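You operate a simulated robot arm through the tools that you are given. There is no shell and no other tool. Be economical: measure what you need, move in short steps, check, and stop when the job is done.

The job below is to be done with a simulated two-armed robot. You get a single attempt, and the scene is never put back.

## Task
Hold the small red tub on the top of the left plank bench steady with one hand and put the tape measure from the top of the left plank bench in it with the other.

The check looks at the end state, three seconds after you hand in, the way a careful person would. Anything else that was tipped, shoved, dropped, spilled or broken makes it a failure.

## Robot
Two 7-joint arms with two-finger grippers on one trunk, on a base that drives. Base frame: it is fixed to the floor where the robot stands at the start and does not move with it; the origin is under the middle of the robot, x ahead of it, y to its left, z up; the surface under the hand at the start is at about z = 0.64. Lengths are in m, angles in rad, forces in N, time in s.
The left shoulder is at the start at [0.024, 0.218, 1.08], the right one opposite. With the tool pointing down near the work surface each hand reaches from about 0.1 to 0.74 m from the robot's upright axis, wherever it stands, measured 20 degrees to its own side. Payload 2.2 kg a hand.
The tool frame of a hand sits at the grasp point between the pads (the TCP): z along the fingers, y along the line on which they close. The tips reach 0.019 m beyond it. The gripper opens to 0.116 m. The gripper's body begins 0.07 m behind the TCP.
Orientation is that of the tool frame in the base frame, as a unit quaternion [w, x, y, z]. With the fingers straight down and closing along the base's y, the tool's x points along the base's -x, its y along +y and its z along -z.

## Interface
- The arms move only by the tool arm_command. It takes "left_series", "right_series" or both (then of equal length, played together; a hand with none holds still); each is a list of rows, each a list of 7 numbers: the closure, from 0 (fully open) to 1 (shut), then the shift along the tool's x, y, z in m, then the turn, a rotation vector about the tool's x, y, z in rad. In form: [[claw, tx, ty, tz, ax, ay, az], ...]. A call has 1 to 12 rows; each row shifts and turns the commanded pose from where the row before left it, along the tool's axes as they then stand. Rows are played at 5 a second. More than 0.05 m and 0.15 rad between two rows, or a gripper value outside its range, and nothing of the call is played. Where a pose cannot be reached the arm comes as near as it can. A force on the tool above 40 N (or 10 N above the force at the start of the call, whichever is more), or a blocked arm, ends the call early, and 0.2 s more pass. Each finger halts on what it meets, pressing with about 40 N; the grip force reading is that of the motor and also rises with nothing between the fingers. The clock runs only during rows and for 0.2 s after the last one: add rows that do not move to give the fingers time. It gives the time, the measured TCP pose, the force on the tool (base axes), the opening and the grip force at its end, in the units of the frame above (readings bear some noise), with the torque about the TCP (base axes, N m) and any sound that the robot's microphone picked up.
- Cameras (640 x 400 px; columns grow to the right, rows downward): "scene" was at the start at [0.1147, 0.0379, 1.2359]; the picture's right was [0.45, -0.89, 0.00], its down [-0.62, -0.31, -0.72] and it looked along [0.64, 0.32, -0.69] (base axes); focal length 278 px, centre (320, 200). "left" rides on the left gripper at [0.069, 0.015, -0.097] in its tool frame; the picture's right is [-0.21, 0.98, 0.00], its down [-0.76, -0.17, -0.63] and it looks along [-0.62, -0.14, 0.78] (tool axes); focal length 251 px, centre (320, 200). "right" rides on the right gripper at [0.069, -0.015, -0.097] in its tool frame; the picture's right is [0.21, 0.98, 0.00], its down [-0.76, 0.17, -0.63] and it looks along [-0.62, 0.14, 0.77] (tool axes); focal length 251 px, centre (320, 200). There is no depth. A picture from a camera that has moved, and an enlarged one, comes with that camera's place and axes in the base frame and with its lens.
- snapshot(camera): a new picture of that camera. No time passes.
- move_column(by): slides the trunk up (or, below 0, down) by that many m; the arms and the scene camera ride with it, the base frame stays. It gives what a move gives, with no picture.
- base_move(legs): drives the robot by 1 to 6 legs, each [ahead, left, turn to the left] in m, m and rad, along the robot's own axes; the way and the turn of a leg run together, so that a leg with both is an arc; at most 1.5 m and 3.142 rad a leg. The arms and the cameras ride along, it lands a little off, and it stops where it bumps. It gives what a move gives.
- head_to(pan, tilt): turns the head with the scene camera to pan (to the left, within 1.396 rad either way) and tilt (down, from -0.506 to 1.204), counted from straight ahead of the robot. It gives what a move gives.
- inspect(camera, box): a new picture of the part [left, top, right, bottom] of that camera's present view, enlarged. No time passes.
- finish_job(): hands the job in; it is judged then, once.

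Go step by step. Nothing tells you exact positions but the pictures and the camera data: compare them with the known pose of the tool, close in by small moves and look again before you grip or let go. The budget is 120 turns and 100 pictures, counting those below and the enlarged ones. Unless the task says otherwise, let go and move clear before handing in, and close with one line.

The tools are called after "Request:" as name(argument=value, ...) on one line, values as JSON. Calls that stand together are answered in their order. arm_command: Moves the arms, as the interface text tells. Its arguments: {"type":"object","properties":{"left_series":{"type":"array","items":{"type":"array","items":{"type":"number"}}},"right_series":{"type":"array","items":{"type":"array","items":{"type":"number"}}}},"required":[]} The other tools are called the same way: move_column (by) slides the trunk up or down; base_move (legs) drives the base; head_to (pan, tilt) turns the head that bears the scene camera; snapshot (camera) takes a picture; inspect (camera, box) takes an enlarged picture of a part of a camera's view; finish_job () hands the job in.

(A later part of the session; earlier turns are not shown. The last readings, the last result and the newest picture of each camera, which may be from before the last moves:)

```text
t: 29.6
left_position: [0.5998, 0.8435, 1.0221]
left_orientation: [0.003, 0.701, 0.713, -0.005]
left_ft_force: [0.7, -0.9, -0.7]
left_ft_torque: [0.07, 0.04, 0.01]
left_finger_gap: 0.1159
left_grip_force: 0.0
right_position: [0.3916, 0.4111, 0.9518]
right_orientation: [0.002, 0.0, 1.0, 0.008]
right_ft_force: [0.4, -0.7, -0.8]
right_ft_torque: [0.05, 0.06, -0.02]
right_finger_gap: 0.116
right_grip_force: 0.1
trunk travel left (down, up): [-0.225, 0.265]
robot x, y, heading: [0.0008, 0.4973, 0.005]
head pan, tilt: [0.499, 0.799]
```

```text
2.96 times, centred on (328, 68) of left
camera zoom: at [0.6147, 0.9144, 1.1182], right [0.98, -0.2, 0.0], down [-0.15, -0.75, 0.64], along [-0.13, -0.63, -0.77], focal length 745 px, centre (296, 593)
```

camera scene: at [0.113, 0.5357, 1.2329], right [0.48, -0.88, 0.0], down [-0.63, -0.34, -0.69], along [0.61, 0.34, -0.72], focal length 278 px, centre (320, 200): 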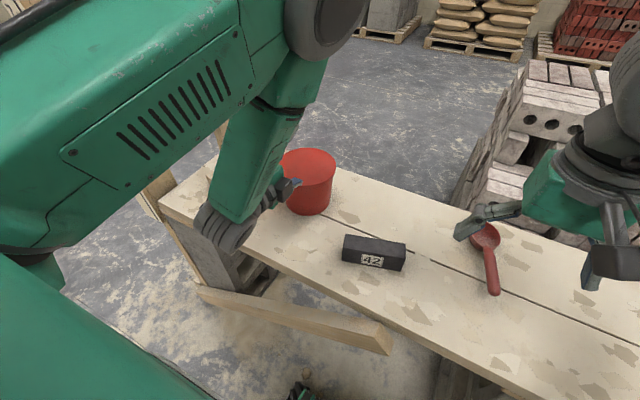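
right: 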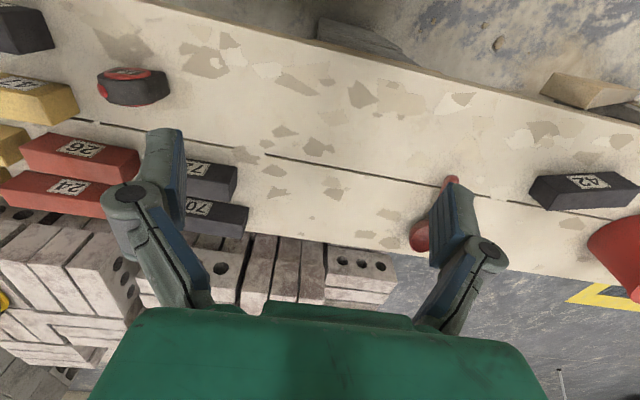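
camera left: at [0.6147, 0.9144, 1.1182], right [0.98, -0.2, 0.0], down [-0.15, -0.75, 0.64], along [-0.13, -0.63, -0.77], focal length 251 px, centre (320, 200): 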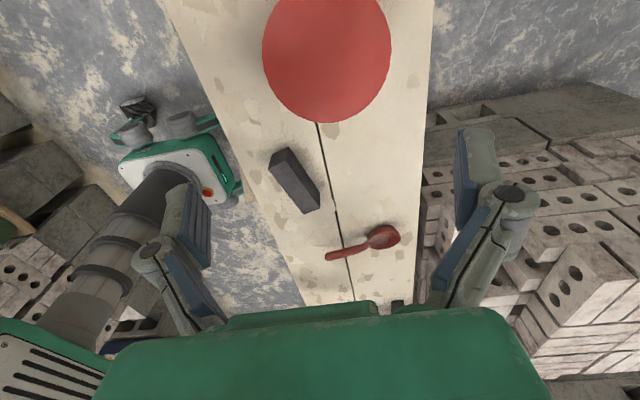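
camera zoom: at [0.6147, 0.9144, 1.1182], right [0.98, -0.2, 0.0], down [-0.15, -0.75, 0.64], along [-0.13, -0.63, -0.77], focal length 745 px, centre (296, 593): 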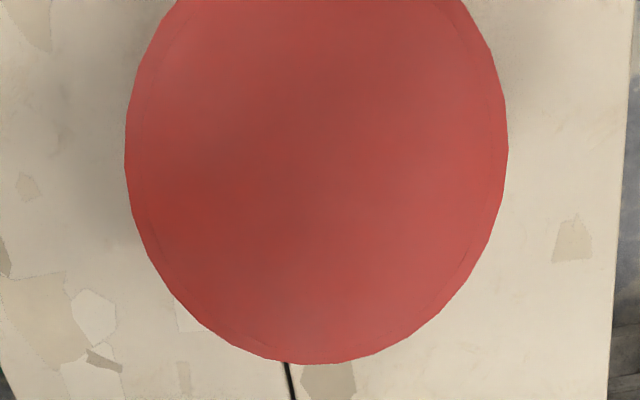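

The top really is flat and closed: a lid about 0.155 m across, centred near (0.608, 0.846). My fingertips squeezed off its thin skirt. New plan: stand closer, press the skirt from both sides with the two hands pointing down (four fingertip contacts) and lift the lid off. First I turn the right hand to mirror the left, then drive 0.2 m left.

Request:
arm_command(left_series=[[0, -0.03, 0, 0, 0, 0, 0], [0, -0.03, 0, 0, 0, 0, 0], [0, -0.03, 0, 0, 0, 0, 0], [0.3, 0, 0, 0, 0, 0, 0], [0.5, 0, 0, 0, 0, 0, 0], [0.57, 0, 0, 0, 0, 0, 0], [0.57, 0, 0, 0, 0, 0, 0], [0.57, 0, 0, 0, 0, 0, 0], [0.57, 0, 0, 0, 0, 0, 0], [0.57, 0, 0, 0, 0, 0, 0], [0.57, 0, 0, 0, 0, 0, 0]], right_series=[[0, 0, 0, 0, 0, 0, -0.15], [0, 0, 0, 0, 0, 0, -0.15], [0, 0, 0, 0, 0, 0, -0.15], [0.3, 0, 0, 0, 0, 0, -0.15], [0.57, 0, 0, 0, 0, 0, -0.15], [0.57, 0, 0, 0, 0, 0, -0.15], [0.57, 0, 0, 0, 0, 0, -0.15], [0.57, 0, 0, 0, 0, 0, -0.15], [0.57, 0, 0, 0, 0, 0, -0.15], [0.57, 0, 0, 0, 0, 0, -0.15], [0.57, 0, 0, 0, 0, 0, -0.07]])

Request:
base_move(legs=[[0, 0.2, 0]])

Request:
snapshot(camera="left")

Request:
snapshot(camera="scene")

```text
t: 32.0
left_position: [0.6005, 0.776, 1.0148]
left_orientation: [0.012, 0.689, 0.724, -0.021]
left_ft_force: [-1.1, 0.5, 0.7]
left_ft_torque: [0.02, 0.01, 0.0]
left_finger_gap: 0.0499
left_grip_force: 0.0
right_position: [0.3763, 0.409, 0.9556]
right_orientation: [0.006, -0.684, 0.73, -0.001]
right_ft_force: [-0.3, -0.2, 0.1]
right_ft_torque: [-0.01, 0.02, 0.02]
right_finger_gap: 0.0498
right_grip_force: 0.1
right hand out of reach, approached as far as the arm can: row 10, 11
trunk travel left (down, up): [-0.225, 0.265]
robot x, y, heading: [-0.0007, 0.4959, -0.003]
head pan, tilt: [0.499, 0.799]
```

```text
t: 33.6
left_position: [0.6001, 0.9751, 1.0182]
left_orientation: [0.014, 0.689, 0.724, -0.019]
left_ft_force: [-0.4, -0.3, -0.3]
left_ft_torque: [0.02, 0.0, -0.01]
left_finger_gap: 0.0499
left_grip_force: 0.0
right_position: [0.3775, 0.6113, 0.9544]
right_orientation: [0.006, -0.683, 0.73, 0.0]
right_ft_force: [-0.2, 0.4, 0.1]
right_ft_torque: [-0.02, 0.02, -0.03]
right_finger_gap: 0.0499
right_grip_force: 0.0
trunk travel left (down, up): [-0.225, 0.265]
robot x, y, heading: [-0.0045, 0.7005, 0.005]
head pan, tilt: [0.499, 0.799]
```

```text
65 pictures are left
camera left: at [0.6128, 1.0494, 1.1135], right [0.99, -0.17, 0.0], down [-0.13, -0.73, 0.67], along [-0.11, -0.66, -0.74], focal length 251 px, centre (320, 200)
```

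left: 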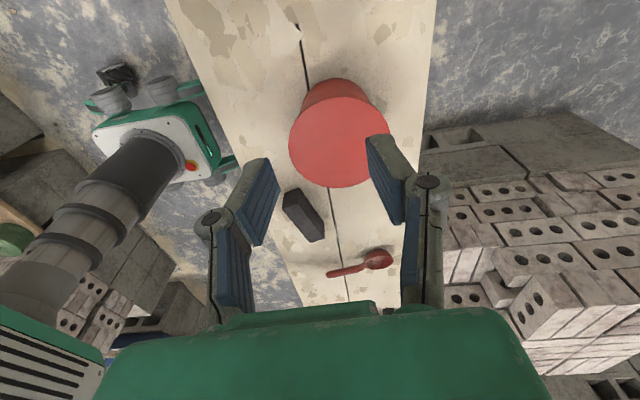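

```text
64 pictures are left
camera scene: at [0.1125, 0.7342, 1.233], right [0.48, -0.88, 0.0], down [-0.63, -0.34, -0.69], along [0.61, 0.34, -0.72], focal length 278 px, centre (320, 200)
```

scene: 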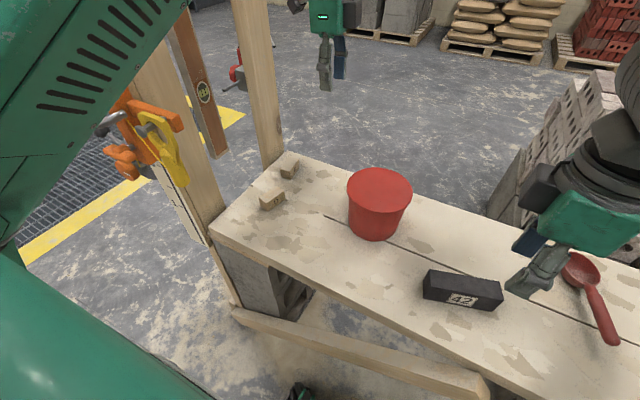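

Both hands face each other across the lid's diameter. I bring them over to either side of the lid, about 3 cm clear of it and a bit above.

Request:
arm_command(left_series=[[0.57, -0.0174, 0.0072, 0, 0, 0, 0], [0.57, 0, 0, 0.02, 0, 0, 0], [0.57, 0, 0, 0.02, 0, 0, 0], [0.57, 0, 0, 0.02, 0, 0, 0], [0.57, 0, 0, 0.02, 0, 0, 0], [0.57, 0, 0, 0.02, 0, 0, 0], [0.57, 0, 0, 0.02, 0, 0, 0], [0.57, 0, 0, 0.03, 0, 0, 0], [0.57, 0, 0, 0.03, 0, 0, 0], [0.57, 0, 0, 0, 0, 0, 0]], right_series=[[0.57, -0.0228, -0.037, 0, 0, 0, 0], [0.57, -0.0228, -0.037, 0, 0, 0, 0], [0.57, -0.0228, -0.037, 0, 0, 0, 0], [0.57, -0.0228, -0.037, 0, 0, 0, 0], [0.57, -0.0228, -0.037, 0, 0, 0, 0], [0.57, -0.0228, -0.037, 0, 0, 0, 0], [0.57, 0, 0, 0.04, 0, 0, 0], [0.57, 0, 0, 0.04, 0, 0, 0], [0.57, 0, 0, 0.035, 0, 0, 0], [0.57, 0, 0, 0, 0, 0, 0]])

Request:
snapshot(camera="left")

Request:
snapshot(camera="right")

```text
t: 35.9
left_position: [0.6043, 0.9518, 0.8429]
left_orientation: [0.016, 0.69, 0.724, -0.018]
left_ft_force: [-0.3, -0.2, 0.3]
left_ft_torque: [-0.02, 0.0, -0.02]
left_finger_gap: 0.0499
left_grip_force: 0.0
right_position: [0.3781, 0.6154, 0.9356]
right_orientation: [0.006, -0.681, 0.732, -0.001]
right_ft_force: [0.2, -0.1, 0.5]
right_ft_torque: [0.02, -0.02, 0.01]
right_finger_gap: 0.0499
right_grip_force: 0.2
right hand out of reach, approached as far as the arm can: row 1, 2, 3, 4, 5, 6, 7, 8, 9
trunk travel left (down, up): [-0.225, 0.265]
robot x, y, heading: [-0.0008, 0.6986, 0.005]
head pan, tilt: [0.499, 0.799]
```

```text
63 pictures are left
camera left: at [0.616, 1.0259, 0.9359], right [0.99, -0.17, 0.01], down [-0.13, -0.73, 0.67], along [-0.11, -0.66, -0.74], focal length 251 px, centre (320, 200)
```

left: 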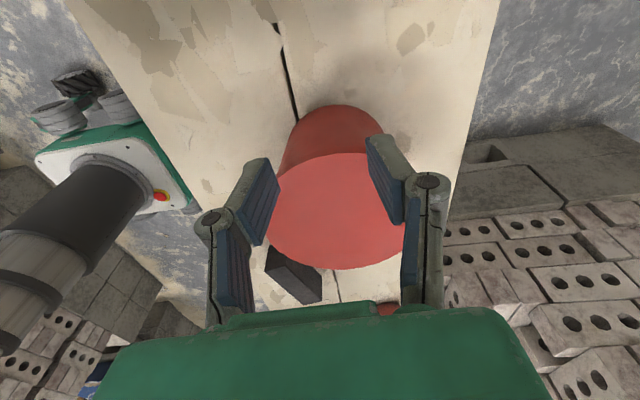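

```text
62 pictures are left
camera right: at [0.3876, 0.5446, 1.0328], right [-0.99, -0.14, -0.01], down [-0.12, 0.76, 0.64], along [-0.08, 0.63, -0.77], focal length 251 px, centre (320, 200)
```

right: 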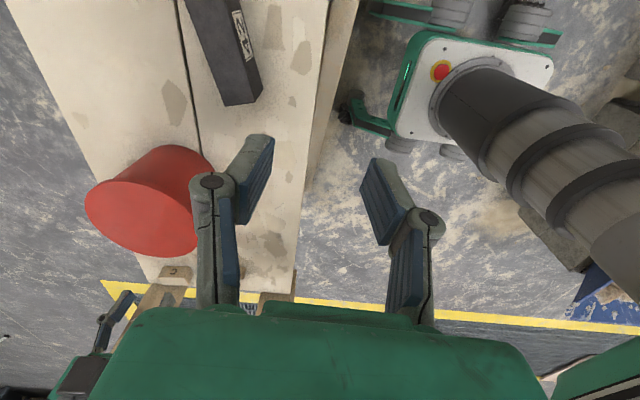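

The right hand can't work with that roll. I turn it back to its original roll; it can press the skirt with its shut fingers while the left presses with two fingertips.

Request:
arm_command(right_series=[[0.57, 0, 0, 0, 0, 0, 0.15], [0.8, 0, 0, 0, 0, 0, 0.15], [1, 0, 0, 0, 0, 0, 0.15], [1, 0, 0, 0, 0, 0, 0.15], [1, 0, 0, 0, 0, 0, 0.15], [1, 0, 0, 0, 0, 0, 0.15], [1, 0, 0, 0, 0, 0, 0.15], [1, 0, 0, 0, 0, 0, 0.15], [1, 0, 0, 0, 0, 0, 0.15], [1, 0, 0, 0, 0, 0, 0.15]])

```text
t: 38.0
left_position: [0.6047, 0.9497, 0.8429]
left_orientation: [0.017, 0.69, 0.724, -0.018]
left_ft_force: [-0.1, 0.3, 0.4]
left_ft_torque: [-0.02, 0.01, -0.01]
left_finger_gap: 0.0501
left_grip_force: 0.1
right_position: [0.3776, 0.6156, 0.9385]
right_orientation: [0.006, -0.002, 1.0, 0.003]
right_ft_force: [0.6, 0.7, 0.8]
right_ft_torque: [-0.03, 0.02, -0.03]
right_finger_gap: 0.0
right_grip_force: 28.8
trunk travel left (down, up): [-0.225, 0.265]
robot x, y, heading: [0.0, 0.6973, -0.002]
head pan, tilt: [0.499, 0.799]
```

Request:
arm_command(right_series=[[1, -0.0384, 0.019, 0, 0, 0, 0], [1, -0.0384, 0.019, 0, 0, 0, 0], [1, -0.0384, 0.019, 0, 0, 0, 0], [1, -0.0384, 0.019, 0, 0, 0, 0], [1, -0.0384, 0.019, 0, 0, 0, 0], [1, -0.0384, 0.019, 0, 0, 0, 0], [1, 0, 0, 0.033, 0, 0, 0], [1, 0, 0, 0.033, 0, 0, 0], [1, 0, 0, 0.03, 0, 0, 0], [1, 0, 0, 0, 0, 0, 0]])

Request:
snapshot(camera="right")

Request:
snapshot(camera="scene")

```text
t: 40.2
left_position: [0.6047, 0.9526, 0.8425]
left_orientation: [0.017, 0.69, 0.723, -0.018]
left_ft_force: [-0.1, -0.3, 0.0]
left_ft_torque: [0.04, -0.01, 0.0]
left_finger_gap: 0.0501
left_grip_force: 0.1
right_position: [0.6107, 0.7343, 0.8472]
right_orientation: [0.006, -0.004, 1.0, 0.002]
right_ft_force: [0.5, -0.1, -0.1]
right_ft_torque: [-0.01, 0.0, 0.03]
right_finger_gap: 0.0
right_grip_force: 28.5
trunk travel left (down, up): [-0.225, 0.265]
robot x, y, heading: [0.0005, 0.6939, 0.007]
head pan, tilt: [0.499, 0.799]
```

```text
61 pictures are left
camera right: at [0.5403, 0.7174, 0.9409], right [-0.22, 0.98, 0.0], down [0.75, 0.17, 0.64], along [0.63, 0.14, -0.77], focal length 251 px, centre (320, 200)
```

right: 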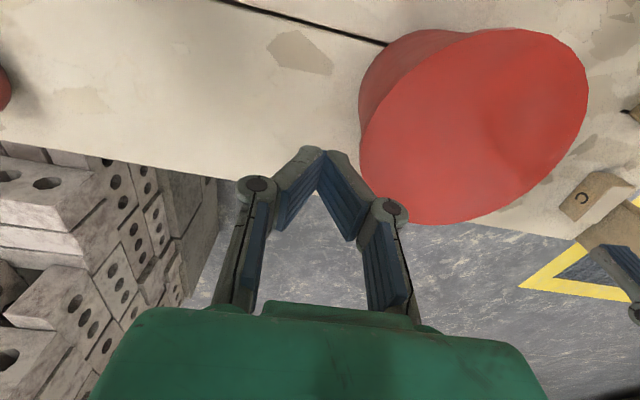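

```text
60 pictures are left
camera scene: at [0.1131, 0.7382, 1.2329], right [0.48, -0.88, 0.0], down [-0.63, -0.35, -0.69], along [0.61, 0.34, -0.72], focal length 278 px, centre (320, 200)
```

scene: 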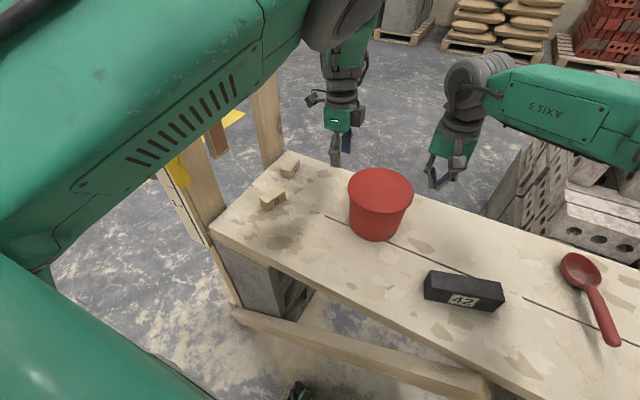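

Both hands are in place on either side. I lower them to the skirt level (tips near z 0.765) and close in to about 5 mm from the lid.

Request:
arm_command(left_series=[[0.57, 0, 0.002, 0.03, 0, 0, 0], [0.57, 0, 0, 0.0285, 0, 0, 0], [0.57, -0.01, 0, 0, 0, 0, 0], [0.57, -0.008, 0, 0, 0, 0, 0], [0.57, 0, 0, 0, 0, 0, 0]], right_series=[[1, 0, 0, 0.033, 0, 0, 0], [1, 0, 0, 0.03, 0, 0, 0], [1, 0, 0.01, 0, 0, 0, 0], [1, 0, 0.008, 0, 0, 0, 0], [1, 0, 0, 0, 0, 0, 0]])

Request:
snapshot(camera="right")

Request:
snapshot(camera="left")

Request:
inspect(camera="scene", box=[300, 110, 500, 250])

```text
t: 41.5
left_position: [0.608, 0.9306, 0.7844]
left_orientation: [0.018, 0.689, 0.724, -0.019]
left_ft_force: [0.1, 0.1, 0.0]
left_ft_torque: [0.0, -0.02, -0.01]
left_finger_gap: 0.05
left_grip_force: 0.1
right_position: [0.6106, 0.7509, 0.7807]
right_orientation: [0.006, -0.003, 1.0, 0.002]
right_ft_force: [0.8, 0.9, -0.5]
right_ft_torque: [-0.02, 0.0, -0.02]
right_finger_gap: 0.0
right_grip_force: 28.4
trunk travel left (down, up): [-0.225, 0.265]
robot x, y, heading: [-0.0014, 0.6966, 0.006]
head pan, tilt: [0.499, 0.799]
```

```text
59 pictures are left
camera right: at [0.5402, 0.735, 0.8774], right [-0.22, 0.98, 0.0], down [0.75, 0.17, 0.64], along [0.63, 0.14, -0.77], focal length 251 px, centre (320, 200)
```

right: 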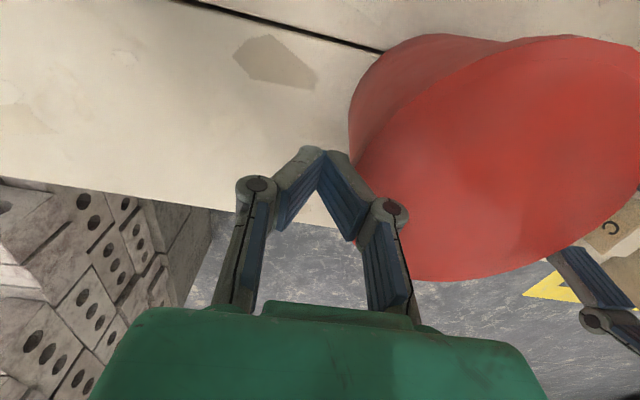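

```text
58 pictures are left
camera left: at [0.6197, 1.0049, 0.8786], right [0.99, -0.17, 0.01], down [-0.13, -0.73, 0.67], along [-0.11, -0.66, -0.74], focal length 251 px, centre (320, 200)
```

left: 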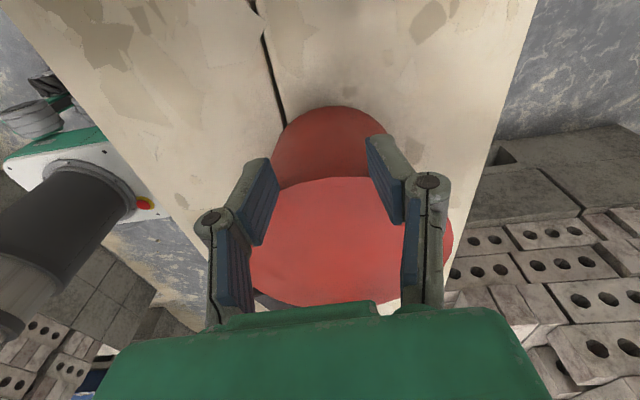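

```text
2.86 times, centred on (400, 180) of scene
camera zoom: at [0.1133, 0.7378, 1.2328], right [0.48, -0.88, 0.0], down [-0.63, -0.35, -0.69], along [0.61, 0.34, -0.72], focal length 795 px, centre (91, 257)
```

zoom: 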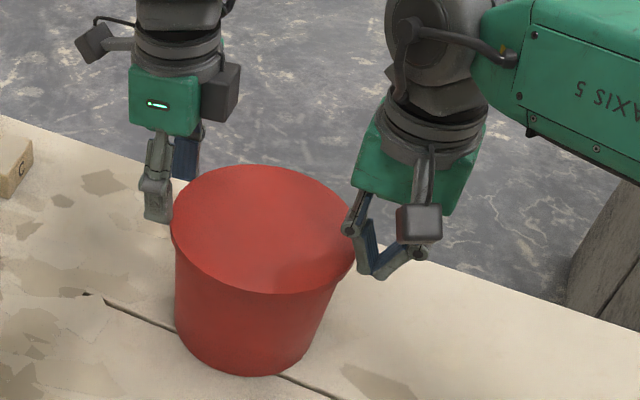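

The right hand's bent fingers would bring a knuckle over the lid, so it should also press with the flat sides of its fingers. I back it off and try the other roll (+90°).

Request:
arm_command(right_series=[[1, 0, -0.04, -0.04, 0, 0, 0.14], [0.57, 0, 0, 0, 0, 0, 0.15], [0.57, 0, 0, 0, 0, 0, 0.15], [0.57, 0, 0, 0, 0, 0, 0.15], [0.57, 0, 0, 0, 0, 0, 0.15], [0.57, 0, 0, 0, 0, 0, 0.15], [0.57, 0, 0, 0, 0, 0, 0.15], [0.57, 0, 0, 0, 0, 0, 0.15], [0.57, 0, 0, 0, 0, 0, 0.15], [0.57, 0, 0, 0, 0, 0, 0.15], [0.57, 0, 0, 0, 0, 0, 0.08], [0.57, 0, 0, 0, 0, 0, 0]])

```text
refused: row 1 steps farther than a row can; nothing moved
```

Request:
arm_command(right_series=[[1, 0, -0.03, -0.03, 0, 0, 0.14], [0.57, 0, -0.01, -0.01, 0, 0, 0.15], [0.57, 0, 0, 0, 0, 0, 0.15], [0.57, 0, 0, 0, 0, 0, 0.15], [0.57, 0, 0, 0, 0, 0, 0.15], [0.57, 0, 0, 0, 0, 0, 0.15], [0.57, 0, 0, 0, 0, 0, 0.15], [0.57, 0, 0, 0, 0, 0, 0.15], [0.57, 0, 0, 0, 0, 0, 0.15], [0.57, 0, 0, 0, 0, 0, 0.15], [0.57, 0, 0, 0, 0, 0, 0.08], [0.57, 0, 0, 0, 0, 0, 0]])

```text
t: 44.0
left_position: [0.6083, 0.9308, 0.7848]
left_orientation: [0.017, 0.69, 0.724, -0.019]
left_ft_force: [0.3, -0.2, 0.5]
left_ft_torque: [-0.07, 0.02, 0.01]
left_finger_gap: 0.0498
left_grip_force: 0.1
right_position: [0.6074, 0.71, 0.8206]
right_orientation: [0.002, 0.706, 0.709, 0.006]
right_ft_force: [0.3, 0.1, -0.9]
right_ft_torque: [0.0, 0.0, 0.0]
right_finger_gap: 0.0498
right_grip_force: 0.0
trunk travel left (down, up): [-0.225, 0.265]
robot x, y, heading: [-0.0006, 0.7019, 0.008]
head pan, tilt: [0.499, 0.799]
```

That roll works. Now I lower the right hand to skirt level and approach to within ~8 mm.

Request:
arm_command(right_series=[[0.57, 0, 0, 0.02, 0, 0, 0], [0.57, 0, 0, 0.017, 0, 0, 0], [0.57, 0.02, 0, 0, 0, 0, 0], [0.57, 0.02, 0, 0, 0, 0, 0], [0.57, 0, 0, 0, 0, 0, 0]])

Request:
inspect(camera="scene", box=[300, 110, 500, 250])

Request:
snapshot(camera="right")

```text
t: 45.2
left_position: [0.6082, 0.9316, 0.7849]
left_orientation: [0.017, 0.69, 0.724, -0.019]
left_ft_force: [0.4, -0.3, -0.7]
left_ft_torque: [0.0, 0.03, 0.0]
left_finger_gap: 0.05
left_grip_force: 0.1
right_position: [0.6076, 0.7503, 0.7842]
right_orientation: [0.003, 0.705, 0.709, 0.006]
right_ft_force: [-0.3, -0.1, 0.1]
right_ft_torque: [0.02, 0.02, -0.03]
right_finger_gap: 0.0499
right_grip_force: 0.0
trunk travel left (down, up): [-0.225, 0.265]
robot x, y, heading: [-0.001, 0.7023, 0.001]
head pan, tilt: [0.499, 0.799]
```

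```text
2.86 times, centred on (400, 180) of scene
camera zoom: at [0.1135, 0.7384, 1.2328], right [0.48, -0.88, 0.0], down [-0.63, -0.35, -0.69], along [0.61, 0.33, -0.72], focal length 795 px, centre (91, 257)
```

zoom: 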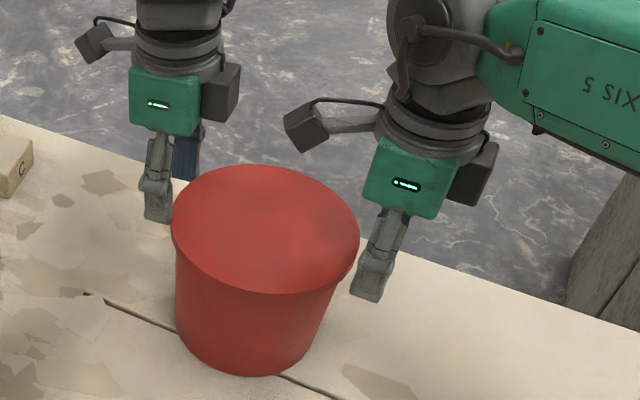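

```text
55 pictures are left
camera right: at [0.5914, 0.8189, 0.881], right [0.98, 0.22, 0.01], down [0.16, -0.76, 0.63], along [0.15, -0.61, -0.78], focal length 251 px, centre (320, 200)
```

right: 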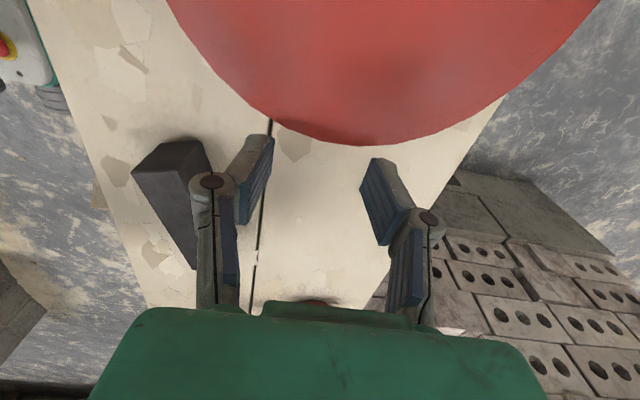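

Fingers are near the skirt on both sides. I squeeze inward in small steps and watch the forces.

Request:
arm_command(left_series=[[0.57, 0, 0.002, 0, 0, 0, 0], [0.57, 0, 0, 0, 0, 0, 0], [0.57, -0.002, 0, 0, 0, 0, 0], [0.57, -0.002, 0, 0, 0, 0, 0], [0.57, 0, 0, 0, 0, 0, 0]], right_series=[[0.57, 0.004, 0.002, 0, 0, 0, 0], [0.57, 0.004, 0, 0, 0, 0, 0], [0.57, 0.002, 0, 0, 0, 0, 0], [0.57, 0.002, 0, 0, 0, 0, 0], [0.57, 0, 0, 0, 0, 0, 0]])

Request:
snapshot(camera="right")

Request:
snapshot(camera="left")

```text
t: 46.5
left_position: [0.6094, 0.9282, 0.7845]
left_orientation: [0.017, 0.69, 0.724, -0.019]
left_ft_force: [0.0, 0.5, 0.5]
left_ft_torque: [0.0, 0.01, -0.01]
left_finger_gap: 0.0502
left_grip_force: 0.0
right_position: [0.611, 0.7619, 0.7836]
right_orientation: [0.003, 0.704, 0.71, 0.006]
right_ft_force: [0.8, 0.1, -0.8]
right_ft_torque: [-0.01, -0.04, 0.0]
right_finger_gap: 0.0501
right_grip_force: 0.1
trunk travel left (down, up): [-0.225, 0.265]
robot x, y, heading: [0.0002, 0.6996, 0.003]
head pan, tilt: [0.499, 0.799]
```

```text
54 pictures are left
camera right: at [0.5941, 0.8311, 0.8812], right [0.97, 0.22, 0.01], down [0.16, -0.76, 0.63], along [0.15, -0.61, -0.78], focal length 251 px, centre (320, 200)
```

right: 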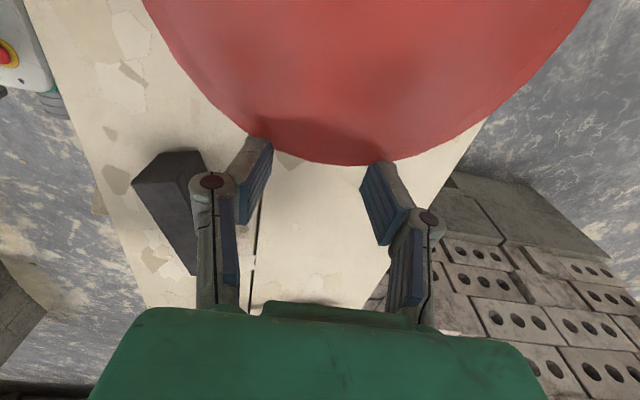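

```text
53 pictures are left
camera left: at [0.6218, 1.0017, 0.8787], right [0.99, -0.17, 0.01], down [-0.13, -0.73, 0.67], along [-0.11, -0.66, -0.74], focal length 251 px, centre (320, 200)
```

left: 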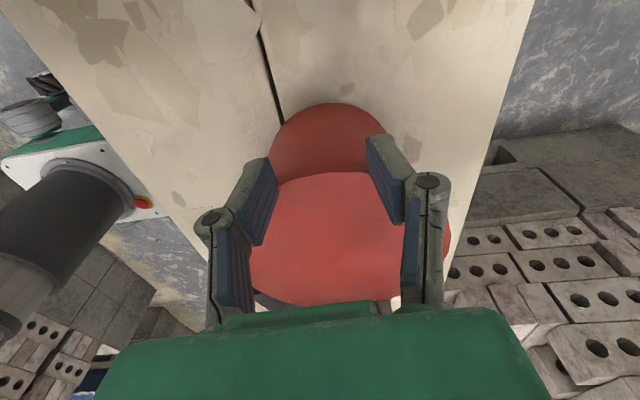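

Nearly touching. A few more millimetres inward on both sides.

Request:
arm_command(left_series=[[0.57, -0.002, 0, 0, 0, 0, 0], [0.57, -0.002, 0, 0, 0, 0, 0], [0.57, -0.002, 0, 0, 0, 0, 0], [0.57, 0, 0, 0, 0, 0, 0]], right_series=[[0.57, 0.002, 0, 0, 0, 0, 0], [0.57, 0.002, 0, 0, 0, 0, 0], [0.57, 0.002, 0, 0, 0, 0, 0], [0.57, 0, 0, 0, 0, 0, 0]])

```text
t: 47.5
left_position: [0.6096, 0.9251, 0.7858]
left_orientation: [0.016, 0.689, 0.725, -0.017]
left_ft_force: [1.2, 31.2, -0.8]
left_ft_torque: [0.53, 0.0, -0.58]
left_finger_gap: 0.0493
left_grip_force: 0.0
right_position: [0.6114, 0.7648, 0.7855]
right_orientation: [0.005, 0.705, 0.709, 0.003]
right_ft_force: [-1.7, -30.7, 1.5]
right_ft_torque: [-0.51, -0.01, 0.86]
right_finger_gap: 0.0505
right_grip_force: 0.1
trunk travel left (down, up): [-0.225, 0.265]
robot x, y, heading: [-0.0016, 0.6987, 0.004]
head pan, tilt: [0.499, 0.799]
```

A firm symmetric squeeze of 31 N. Now both hands lift together by 2 cm.

Request:
arm_command(left_series=[[0.57, 0, 0, -0.005, 0, 0, 0], [0.57, 0, 0, -0.005, 0, 0, 0], [0.57, 0, 0, -0.005, 0, 0, 0], [0.57, 0, 0, -0.005, 0, 0, 0]], right_series=[[0.57, 0, 0, -0.005, 0, 0, 0], [0.57, 0, 0, -0.005, 0, 0, 0], [0.57, 0, 0, -0.005, 0, 0, 0], [0.57, 0, 0, -0.005, 0, 0, 0]])

Request:
inspect(camera="scene", box=[300, 110, 500, 250])

Request:
snapshot(camera="left")

```text
t: 48.5
left_position: [0.6106, 0.9253, 0.8061]
left_orientation: [0.015, 0.689, 0.724, -0.017]
left_ft_force: [1.0, 35.7, -0.9]
left_ft_torque: [0.57, 0.06, -0.73]
left_finger_gap: 0.0491
left_grip_force: 0.1
right_position: [0.6116, 0.766, 0.8039]
right_orientation: [0.004, 0.706, 0.709, 0.004]
right_ft_force: [-0.8, -36.7, -0.2]
right_ft_torque: [-0.59, -0.06, 0.93]
right_finger_gap: 0.0504
right_grip_force: 0.0
trunk travel left (down, up): [-0.225, 0.265]
robot x, y, heading: [-0.0044, 0.6995, 0.005]
head pan, tilt: [0.499, 0.799]
```

```text
2.86 times, centred on (400, 180) of scene
camera zoom: at [0.1134, 0.7379, 1.2328], right [0.48, -0.88, 0.0], down [-0.63, -0.35, -0.69], along [0.61, 0.34, -0.72], focal length 795 px, centre (91, 257)
```

zoom: 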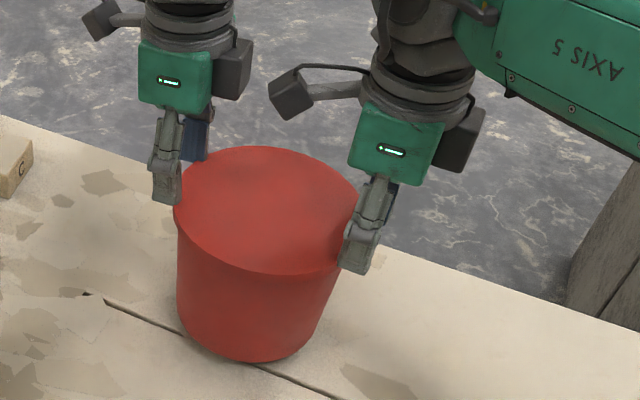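

```text
51 pictures are left
camera left: at [0.6223, 0.9992, 0.8999], right [0.99, -0.17, 0.01], down [-0.13, -0.74, 0.67], along [-0.11, -0.66, -0.75], focal length 251 px, centre (320, 200)
```

left: 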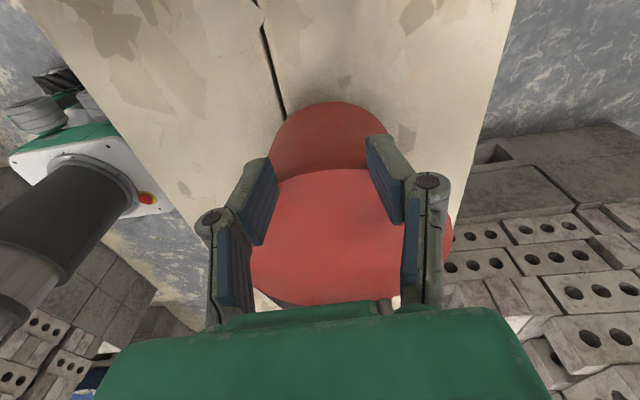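

The whole tub rose, not just the lid, so either the lid fits tightly or my tips also caught the tub's wall. I set it back down and release.

Request:
arm_command(left_series=[[0.57, 0, 0, 0.005, 0, 0, 0], [0.57, 0, 0, 0.005, 0, 0, 0], [0.57, 0, 0, 0.005, 0, 0, 0], [0.57, 0, 0, 0.004, 0, 0, 0], [0.57, 0.002, 0, 0, 0, 0, 0], [0.57, 0.004, 0, 0, 0, 0, 0], [0.57, 0.01, 0, 0, 0, 0, 0], [0.57, 0, 0, 0, 0, 0, 0]], right_series=[[0.57, 0, 0, 0.005, 0, 0, 0], [0.57, 0, 0, 0.005, 0, 0, 0], [0.57, 0, 0, 0.005, 0, 0, 0], [0.57, 0, 0, 0.004, 0, 0, 0], [0.57, -0.002, 0, 0, 0, 0, 0], [0.57, -0.004, 0, 0, 0, 0, 0], [0.57, -0.01, 0, 0, 0, 0, 0], [0.57, 0, 0, 0, 0, 0, 0]])

Request:
inspect(camera="scene", box=[300, 110, 500, 250])

```text
t: 50.2
left_position: [0.6094, 0.9368, 0.785]
left_orientation: [0.018, 0.691, 0.723, -0.02]
left_ft_force: [0.5, 0.7, -0.1]
left_ft_torque: [-0.03, 0.01, 0.02]
left_finger_gap: 0.0497
left_grip_force: 0.0
right_position: [0.6106, 0.7551, 0.7874]
right_orientation: [0.002, 0.704, 0.71, 0.007]
right_ft_force: [0.5, 0.3, -0.4]
right_ft_torque: [0.03, -0.02, -0.01]
right_finger_gap: 0.0498
right_grip_force: 0.0
trunk travel left (down, up): [-0.225, 0.265]
robot x, y, heading: [-0.0002, 0.699, 0.007]
head pan, tilt: [0.499, 0.799]
```

```text
2.86 times, centred on (400, 180) of scene
camera zoom: at [0.1134, 0.7377, 1.2328], right [0.48, -0.88, 0.0], down [-0.63, -0.35, -0.69], along [0.61, 0.34, -0.72], focal length 795 px, centre (91, 257)
```

zoom: 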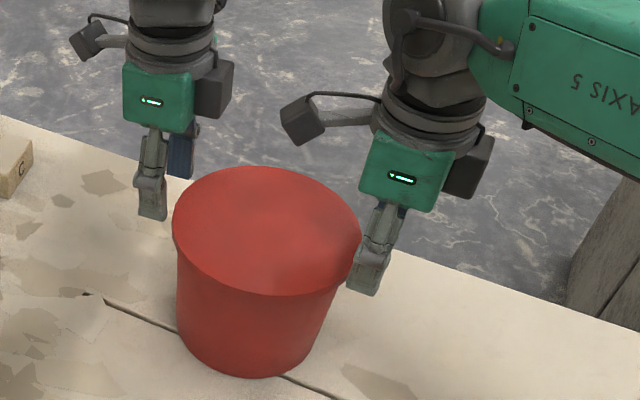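

Back down, upright. I re-squeeze about 5 mm higher so only the lid's upper edge is gripped, then lift a little.

Request:
arm_command(left_series=[[0.57, 0, 0, -0.0055, 0, 0, 0], [0.57, -0.004, 0, 0, 0, 0, 0], [0.57, -0.003, 0, 0, 0, 0, 0], [0.57, -0.003, 0, 0, 0, 0, 0], [0.57, -0.002, 0, 0, 0, 0, 0], [0.57, 0, 0, 0, 0, 0, 0]], right_series=[[0.57, 0, 0, -0.003, 0, 0, 0], [0.57, 0.004, 0, 0, 0, 0, 0], [0.57, 0.003, 0, 0, 0, 0, 0], [0.57, 0.003, 0, 0, 0, 0, 0], [0.57, 0.002, 0, 0, 0, 0, 0], [0.57, 0, 0, 0, 0, 0, 0]])

Request:
arm_command(left_series=[[0.57, 0, 0, -0.005, 0, 0, 0], [0.57, 0, 0, -0.005, 0, 0, 0], [0.57, 0, 0, -0.005, 0, 0, 0]], right_series=[[0.57, 0, 0, -0.005, 0, 0, 0], [0.57, 0, 0, -0.005, 0, 0, 0], [0.57, 0, 0, -0.005, 0, 0, 0]])

Request:
inspect(camera="scene", box=[300, 110, 500, 250])

```text
t: 51.6
left_position: [0.6108, 0.9267, 0.7922]
left_orientation: [0.017, 0.689, 0.724, -0.018]
left_ft_force: [-0.4, 0.7, 0.9]
left_ft_torque: [-0.01, 0.0, 0.01]
left_finger_gap: 0.0498
left_grip_force: 0.0
right_position: [0.6109, 0.7652, 0.7886]
right_orientation: [0.004, 0.704, 0.71, 0.006]
right_ft_force: [0.2, -0.3, 0.9]
right_ft_torque: [-0.04, -0.03, 0.03]
right_finger_gap: 0.0501
right_grip_force: 0.1
trunk travel left (down, up): [-0.225, 0.265]
robot x, y, heading: [0.001, 0.7001, 0.002]
head pan, tilt: [0.499, 0.799]
```

```text
t: 52.5
left_position: [0.6106, 0.9266, 0.8055]
left_orientation: [0.017, 0.69, 0.724, -0.018]
left_ft_force: [0.3, -0.1, 0.3]
left_ft_torque: [0.02, 0.01, -0.01]
left_finger_gap: 0.0498
left_grip_force: 0.0
right_position: [0.6099, 0.7647, 0.8042]
right_orientation: [0.003, 0.705, 0.71, 0.007]
right_ft_force: [-0.5, 0.4, -0.7]
right_ft_torque: [0.03, 0.0, 0.01]
right_finger_gap: 0.0498
right_grip_force: 0.0
trunk travel left (down, up): [-0.225, 0.265]
robot x, y, heading: [-0.0014, 0.6966, 0.005]
head pan, tilt: [0.499, 0.799]
```

```text
2.86 times, centred on (400, 180) of scene
camera zoom: at [0.1132, 0.7378, 1.2328], right [0.48, -0.88, 0.0], down [-0.63, -0.35, -0.69], along [0.61, 0.34, -0.72], focal length 795 px, centre (91, 257)
```

zoom: 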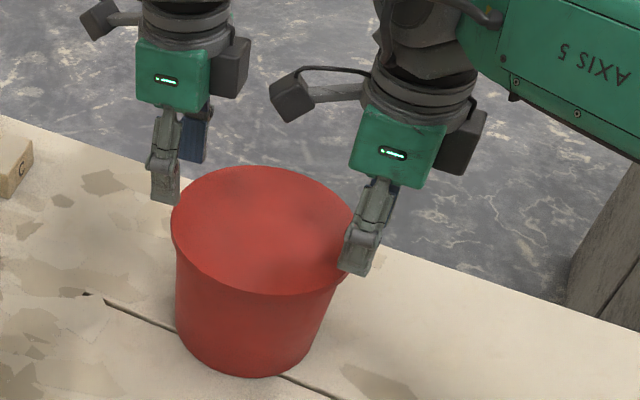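

No force was felt there; I hadn't closed in as far as before. I go back down to that height and squeeze 4 mm further per side.

Request:
arm_command(left_series=[[0.57, 0, 0, 0.005, 0, 0, 0], [0.57, 0, 0, 0.005, 0, 0, 0], [0.57, 0, 0, 0.005, 0, 0, 0], [0.57, -0.002, 0, 0, 0, 0, 0], [0.57, -0.002, 0, 0, 0, 0, 0], [0.57, 0, 0, 0, 0, 0, 0]], right_series=[[0.57, 0, 0, 0.005, 0, 0, 0], [0.57, 0, 0, 0.005, 0, 0, 0], [0.57, 0, 0, 0.004, 0, 0, 0], [0.57, 0.002, 0, 0, 0, 0, 0], [0.57, 0.002, 0, 0, 0, 0, 0], [0.57, 0, 0, 0, 0, 0, 0]])

Request:
snapshot(camera="right")

```text
t: 53.9
left_position: [0.6115, 0.9211, 0.7912]
left_orientation: [0.018, 0.69, 0.723, -0.018]
left_ft_force: [0.7, -1.2, -0.7]
left_ft_torque: [0.01, 0.02, -0.01]
left_finger_gap: 0.05
left_grip_force: 0.0
right_position: [0.6114, 0.7695, 0.79]
right_orientation: [0.003, 0.704, 0.71, 0.006]
right_ft_force: [-0.3, -0.6, 3.0]
right_ft_torque: [-0.02, 0.05, 0.05]
right_finger_gap: 0.0499
right_grip_force: 0.5
trunk travel left (down, up): [-0.225, 0.265]
robot x, y, heading: [0.0016, 0.6992, 0.005]
head pan, tilt: [0.499, 0.799]
```

```text
48 pictures are left
camera right: at [0.5942, 0.8377, 0.8868], right [0.97, 0.22, 0.01], down [0.16, -0.76, 0.63], along [0.15, -0.61, -0.78], focal length 251 px, centre (320, 200)
```

right: 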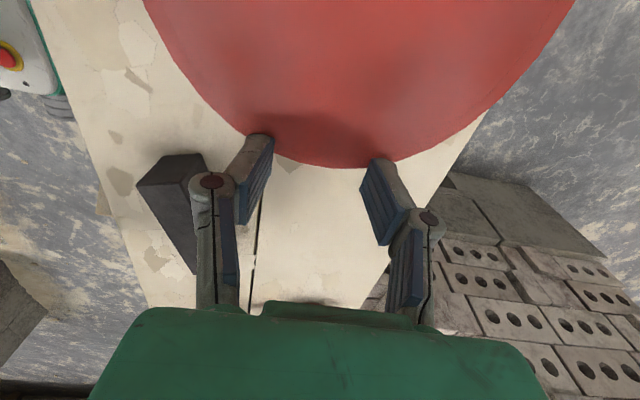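

The tips now rest on top (so the top is at z ≈ 0.771), which means my earlier squeeze held only the upper rim, yet the whole tub rose. The rim may therefore belong to the tub, with a flush cover inside the fine circular crease. I inspect that crease up close.

Request:
inspect(camera="right", box=[240, 90, 400, 190])

Request:
inspect(camera="left", box=[230, 150, 430, 310])

```text
4.00 times, centred on (320, 140) of right
camera zoom: at [0.5942, 0.8377, 0.8868], right [0.97, 0.22, 0.01], down [0.16, -0.76, 0.63], along [0.15, -0.61, -0.78], focal length 1006 px, centre (320, 440)
```

zoom: 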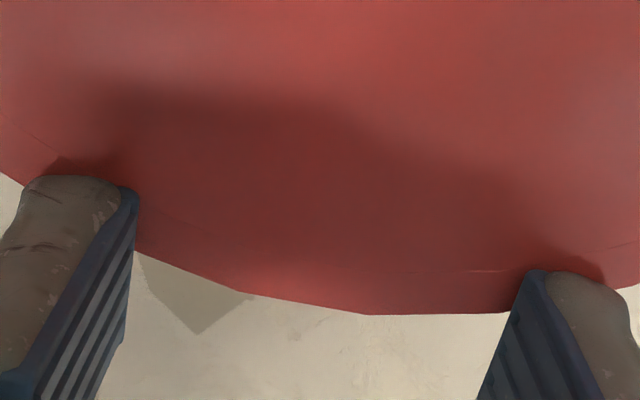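

```text
2.50 times, centred on (330, 230) of left
camera zoom: at [0.6222, 0.9961, 0.8855], right [0.99, -0.17, 0.01], down [-0.13, -0.73, 0.67], along [-0.11, -0.66, -0.74], focal length 629 px, centre (295, 125)
```

zoom: 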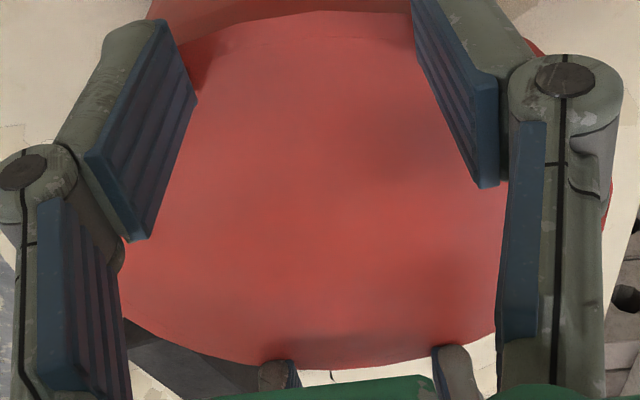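

The crease is faint and flush, so this doesn't tell me what it is. I'll regrip the rim at full depth, lift the tub, bring it nearer and tilt it to see the underside. If it's upside down or has an insert, that will show it.

Request:
arm_command(left_series=[[0.57, 0.009, 0, -0.001, 0, 0, 0], [0.57, 0, 0, 0.007, 0, 0, 0], [0.57, 0, 0, 0.006, 0, 0, 0], [0.57, -0.003, 0, 0, 0, 0, 0], [0.57, -0.003, 0, 0, 0, 0, 0], [0.57, -0.0025, 0, 0, 0, 0, 0], [0.57, 0, 0, 0, 0, 0, 0]], right_series=[[0.57, -0.009, 0, -0.001, 0, 0, 0], [0.57, 0, 0, 0.007, 0, 0, 0], [0.57, 0, 0, 0.006, 0, 0, 0], [0.57, 0.003, 0, 0, 0, 0, 0], [0.57, 0.003, 0, 0, 0, 0, 0], [0.57, 0.0025, 0, 0, 0, 0, 0], [0.57, 0, 0, 0, 0, 0, 0]])

```text
t: 55.5
left_position: [0.6111, 0.9242, 0.781]
left_orientation: [0.015, 0.689, 0.724, -0.017]
left_ft_force: [-0.6, 24.9, -1.3]
left_ft_torque: [0.38, 0.1, -0.64]
left_finger_gap: 0.0499
left_grip_force: 0.1
right_position: [0.6136, 0.7661, 0.7775]
right_orientation: [0.005, 0.705, 0.709, 0.003]
right_ft_force: [-0.6, -25.2, 4.8]
right_ft_torque: [-0.13, 0.13, 0.72]
right_finger_gap: 0.0502
right_grip_force: 0.2
trunk travel left (down, up): [-0.225, 0.265]
robot x, y, heading: [-0.0025, 0.6938, 0.007]
head pan, tilt: [0.499, 0.799]
```

Squeeze of 25 N at full rim depth. I lift it slowly.

Request:
arm_command(left_series=[[0.57, -0.001, 0, 0, 0, 0, 0], [0.57, 0, 0, -0.01, 0, 0, 0], [0.57, 0, 0, -0.02, 0, 0, 0], [0.57, 0, 0, -0.02, 0, 0, 0], [0.57, 0, 0, -0.02, 0, 0, 0], [0.57, 0, 0, -0.02, 0, 0, 0], [0.57, 0, 0, -0.02, 0, 0, 0], [0.57, 0, 0, -0.02, 0, 0, 0]], right_series=[[0.57, 0.001, 0, 0, 0, 0, 0], [0.57, 0, 0, -0.01, 0, 0, 0], [0.57, 0, 0, -0.02, 0, 0, 0], [0.57, 0, 0, -0.02, 0, 0, 0], [0.57, 0, 0, -0.02, 0, 0, 0], [0.57, 0, 0, -0.02, 0, 0, 0], [0.57, 0, 0, -0.02, 0, 0, 0], [0.57, 0, 0, -0.02, 0, 0, 0]])

Request:
snapshot(camera="scene")

```text
t: 57.2
left_position: [0.6091, 0.9345, 0.9049]
left_orientation: [0.016, 0.683, 0.729, -0.026]
left_ft_force: [-0.5, -0.6, 0.1]
left_ft_torque: [0.01, 0.0, 0.02]
left_finger_gap: 0.0501
left_grip_force: 0.0
right_position: [0.6063, 0.7708, 0.9095]
right_orientation: [0.002, 0.704, 0.71, 0.007]
right_ft_force: [-0.1, 0.5, 0.5]
right_ft_torque: [0.0, 0.0, 0.03]
right_finger_gap: 0.0497
right_grip_force: 0.0
trunk travel left (down, up): [-0.225, 0.265]
robot x, y, heading: [0.0019, 0.6952, 0.004]
head pan, tilt: [0.499, 0.799]
```

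```text
45 pictures are left
camera scene: at [0.1125, 0.738, 1.2329], right [0.48, -0.88, 0.0], down [-0.63, -0.35, -0.69], along [0.61, 0.34, -0.72], focal length 278 px, centre (320, 200)
```

scene: 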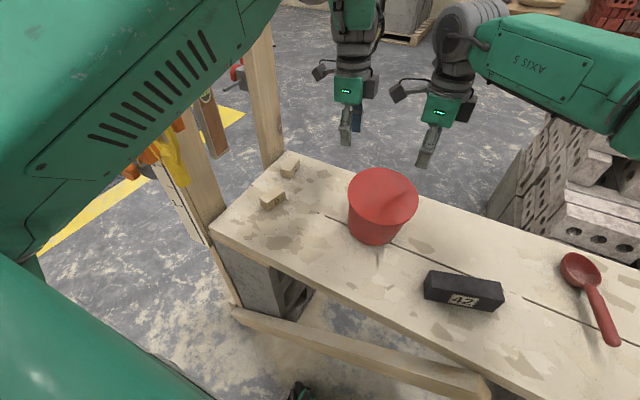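

The grip slipped: the left arm drifted outward as it rose. I check the tub.

Request:
inspect(camera="scene", box=[310, 140, 470, 260])

Request:
snapshot(camera="left")

```text
3.33 times, centred on (390, 200) of scene
camera zoom: at [0.1125, 0.738, 1.2329], right [0.48, -0.88, 0.0], down [-0.63, -0.35, -0.69], along [0.61, 0.34, -0.72], focal length 928 px, centre (87, 200)
```

zoom: 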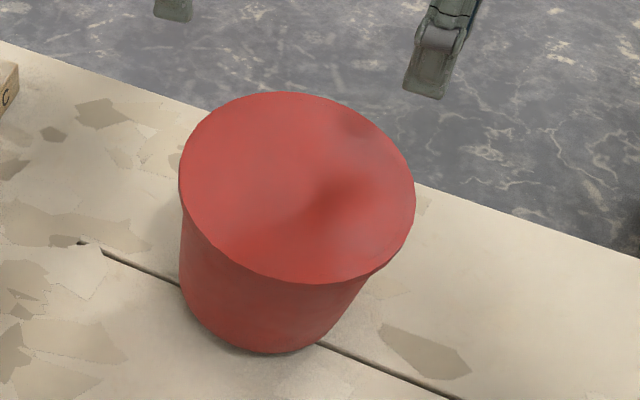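

```text
43 pictures are left
camera left: at [0.6211, 1.0098, 0.9974], right [0.99, -0.15, 0.0], down [-0.11, -0.73, 0.68], along [-0.1, -0.67, -0.73], focal length 251 px, centre (320, 200)
```

left: 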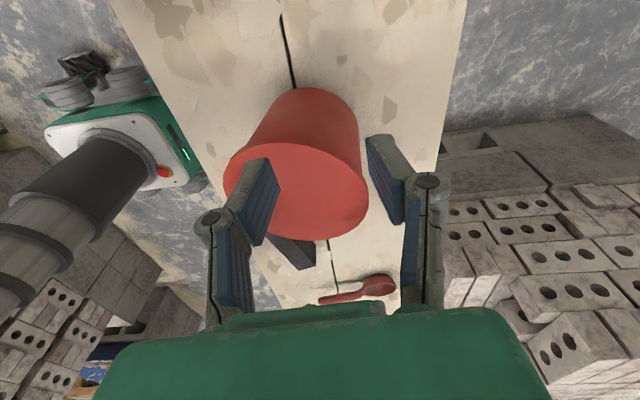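

The tub appears caught mid-rock (the clock is paused), tilted about 10°. I let it settle for a moment and look.

Request:
arm_command(left_series=[[0.57, 0, 0, 0, 0, 0, 0], [0.57, 0, 0, 0, 0, 0, 0], [0.57, 0, 0, 0, 0, 0, 0]])

Request:
inspect(camera="scene", box=[310, 140, 470, 260])

```text
t: 58.0
left_position: [0.6111, 0.9343, 0.9072]
left_orientation: [0.019, 0.684, 0.729, -0.024]
left_ft_force: [-0.7, 0.4, 0.9]
left_ft_torque: [-0.02, -0.02, -0.05]
left_finger_gap: 0.0499
left_grip_force: 0.2
right_position: [0.609, 0.7697, 0.9084]
right_orientation: [0.003, 0.704, 0.71, 0.006]
right_ft_force: [-0.6, 0.4, 0.4]
right_ft_torque: [0.01, 0.01, -0.02]
right_finger_gap: 0.0498
right_grip_force: 0.0
trunk travel left (down, up): [-0.225, 0.265]
robot x, y, heading: [0.0002, 0.6966, 0.001]
head pan, tilt: [0.499, 0.799]
```

```text
3.33 times, centred on (390, 200) of scene
camera zoom: at [0.1133, 0.738, 1.2328], right [0.48, -0.88, 0.0], down [-0.63, -0.35, -0.69], along [0.61, 0.33, -0.72], focal length 928 px, centre (87, 200)
```

zoom: 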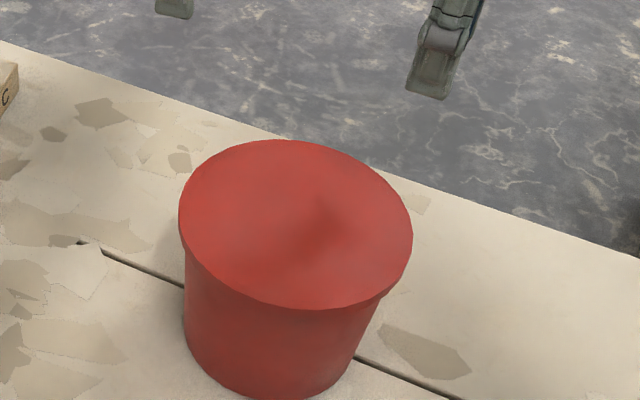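

The tub dropped a few centimetres, rocked, and now stands upright nearer the robot at about (0.56, 0.818). Nothing else moved and the lid stayed on. I'll test whether the middle of the top is physically closed by gently poking it with the right hand's shut fingers.

Request:
arm_command(left_series=[[0.57, 0.02, 0, -0.03, 0, 0, 0], [0.57, 0.01, 0, -0.03, 0, 0, 0], [0.57, 0, 0, 0, 0, 0, 0], [0.57, 0, 0, 0, 0, 0, 0], [0.57, 0, 0, 0, 0, 0, 0], [0.57, 0, 0, 0, 0, 0, 0]], right_series=[[1, 0, 0, 0, 0, 0, 0], [1, 0.024, -0.025, 0, 0, 0, 0], [1, 0.024, -0.025, 0, 0, 0, 0], [1, 0, 0, 0.04, 0, 0, 0], [1, 0, 0, 0.04, 0, 0, 0], [1, 0, 0, 0.02, 0, 0, 0]])

Request:
arm_command(right_series=[[1, 0, 0, 0.004, 0, 0, 0], [1, 0, 0, 0.004, 0, 0, 0], [1, 0, 0, 0.004, 0, 0, 0], [1, 0, 0, 0.004, 0, 0, 0], [1, 0, 0, 0.004, 0, 0, 0], [1, 0, 0, 0.003, 0, 0, 0]])

Request:
inspect(camera="scene", box=[300, 110, 500, 250])

```text
t: 59.5
left_position: [0.611, 0.9697, 0.968]
left_orientation: [0.023, 0.682, 0.731, -0.026]
left_ft_force: [-0.8, -0.2, 0.1]
left_ft_torque: [-0.03, 0.0, 0.01]
left_finger_gap: 0.05
left_grip_force: 0.0
right_position: [0.5585, 0.8176, 0.8079]
right_orientation: [0.003, 0.705, 0.709, 0.006]
right_ft_force: [-0.3, -0.3, -0.4]
right_ft_torque: [-0.01, -0.03, 0.03]
right_finger_gap: 0.0
right_grip_force: 28.5
trunk travel left (down, up): [-0.225, 0.265]
robot x, y, heading: [0.0004, 0.6972, 0.005]
head pan, tilt: [0.499, 0.799]
```

```text
t: 60.9
left_position: [0.6099, 0.9698, 0.9667]
left_orientation: [0.023, 0.682, 0.731, -0.025]
left_ft_force: [0.5, 0.3, -0.4]
left_ft_torque: [0.02, -0.03, 0.02]
left_finger_gap: 0.05
left_grip_force: 0.0
right_position: [0.5599, 0.8178, 0.7847]
right_orientation: [0.003, 0.705, 0.71, 0.005]
right_ft_force: [-0.5, 0.7, -0.1]
right_ft_torque: [0.01, -0.04, 0.01]
right_finger_gap: 0.0
right_grip_force: 28.0
trunk travel left (down, up): [-0.225, 0.265]
robot x, y, heading: [-0.0044, 0.6977, 0.007]
head pan, tilt: [0.499, 0.799]
```

```text
2.86 times, centred on (400, 180) of scene
camera zoom: at [0.1131, 0.7385, 1.2328], right [0.48, -0.88, 0.0], down [-0.63, -0.35, -0.69], along [0.61, 0.33, -0.72], focal length 795 px, centre (91, 257)
```

zoom: 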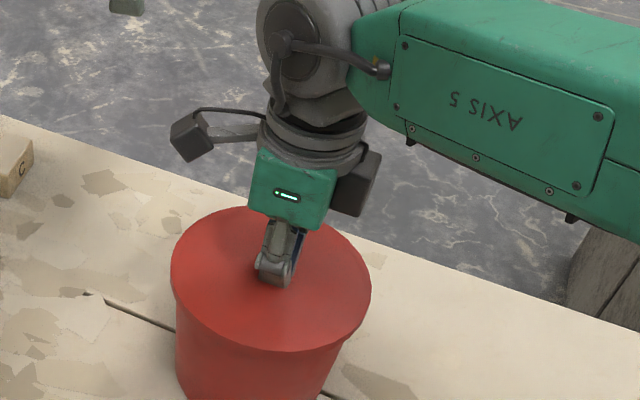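

Fingertips are at the surface with no force yet; I go a bit further down.

Request:
arm_command(right_series=[[1, 0, 0, 0.003, 0, 0, 0], [1, 0, 0, 0.003, 0, 0, 0], [1, 0, 0, 0.003, 0, 0, 0], [1, 0, 0, 0.003, 0, 0, 0]])

Request:
inspect(camera="scene", box=[340, 170, 420, 250])

```text
t: 61.9
left_position: [0.6107, 0.9688, 0.968]
left_orientation: [0.022, 0.682, 0.731, -0.027]
left_ft_force: [0.4, 0.7, 0.1]
left_ft_torque: [0.01, 0.01, 0.0]
left_finger_gap: 0.0499
left_grip_force: 0.1
right_position: [0.5601, 0.8167, 0.7725]
right_orientation: [0.003, 0.705, 0.709, 0.005]
right_ft_force: [0.4, -0.6, -0.8]
right_ft_torque: [0.02, 0.01, 0.01]
right_finger_gap: 0.0
right_grip_force: 28.5
trunk travel left (down, up): [-0.225, 0.265]
robot x, y, heading: [-0.004, 0.6997, 0.007]
head pan, tilt: [0.499, 0.799]
```

```text
5.00 times, centred on (380, 210) of scene
camera zoom: at [0.1131, 0.7385, 1.2328], right [0.48, -0.88, 0.0], down [-0.63, -0.35, -0.69], along [0.61, 0.33, -0.72], focal length 1391 px, centre (20, 150)
```

zoom: 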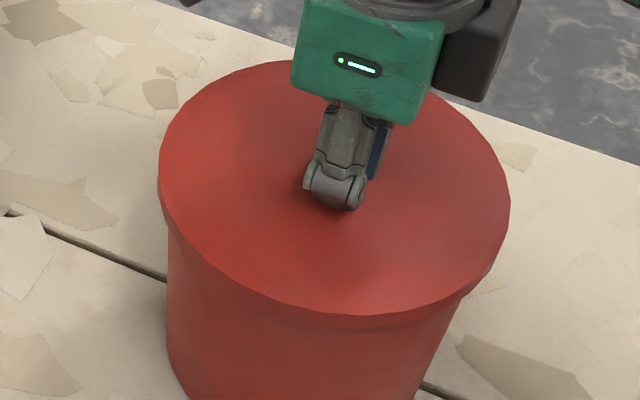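

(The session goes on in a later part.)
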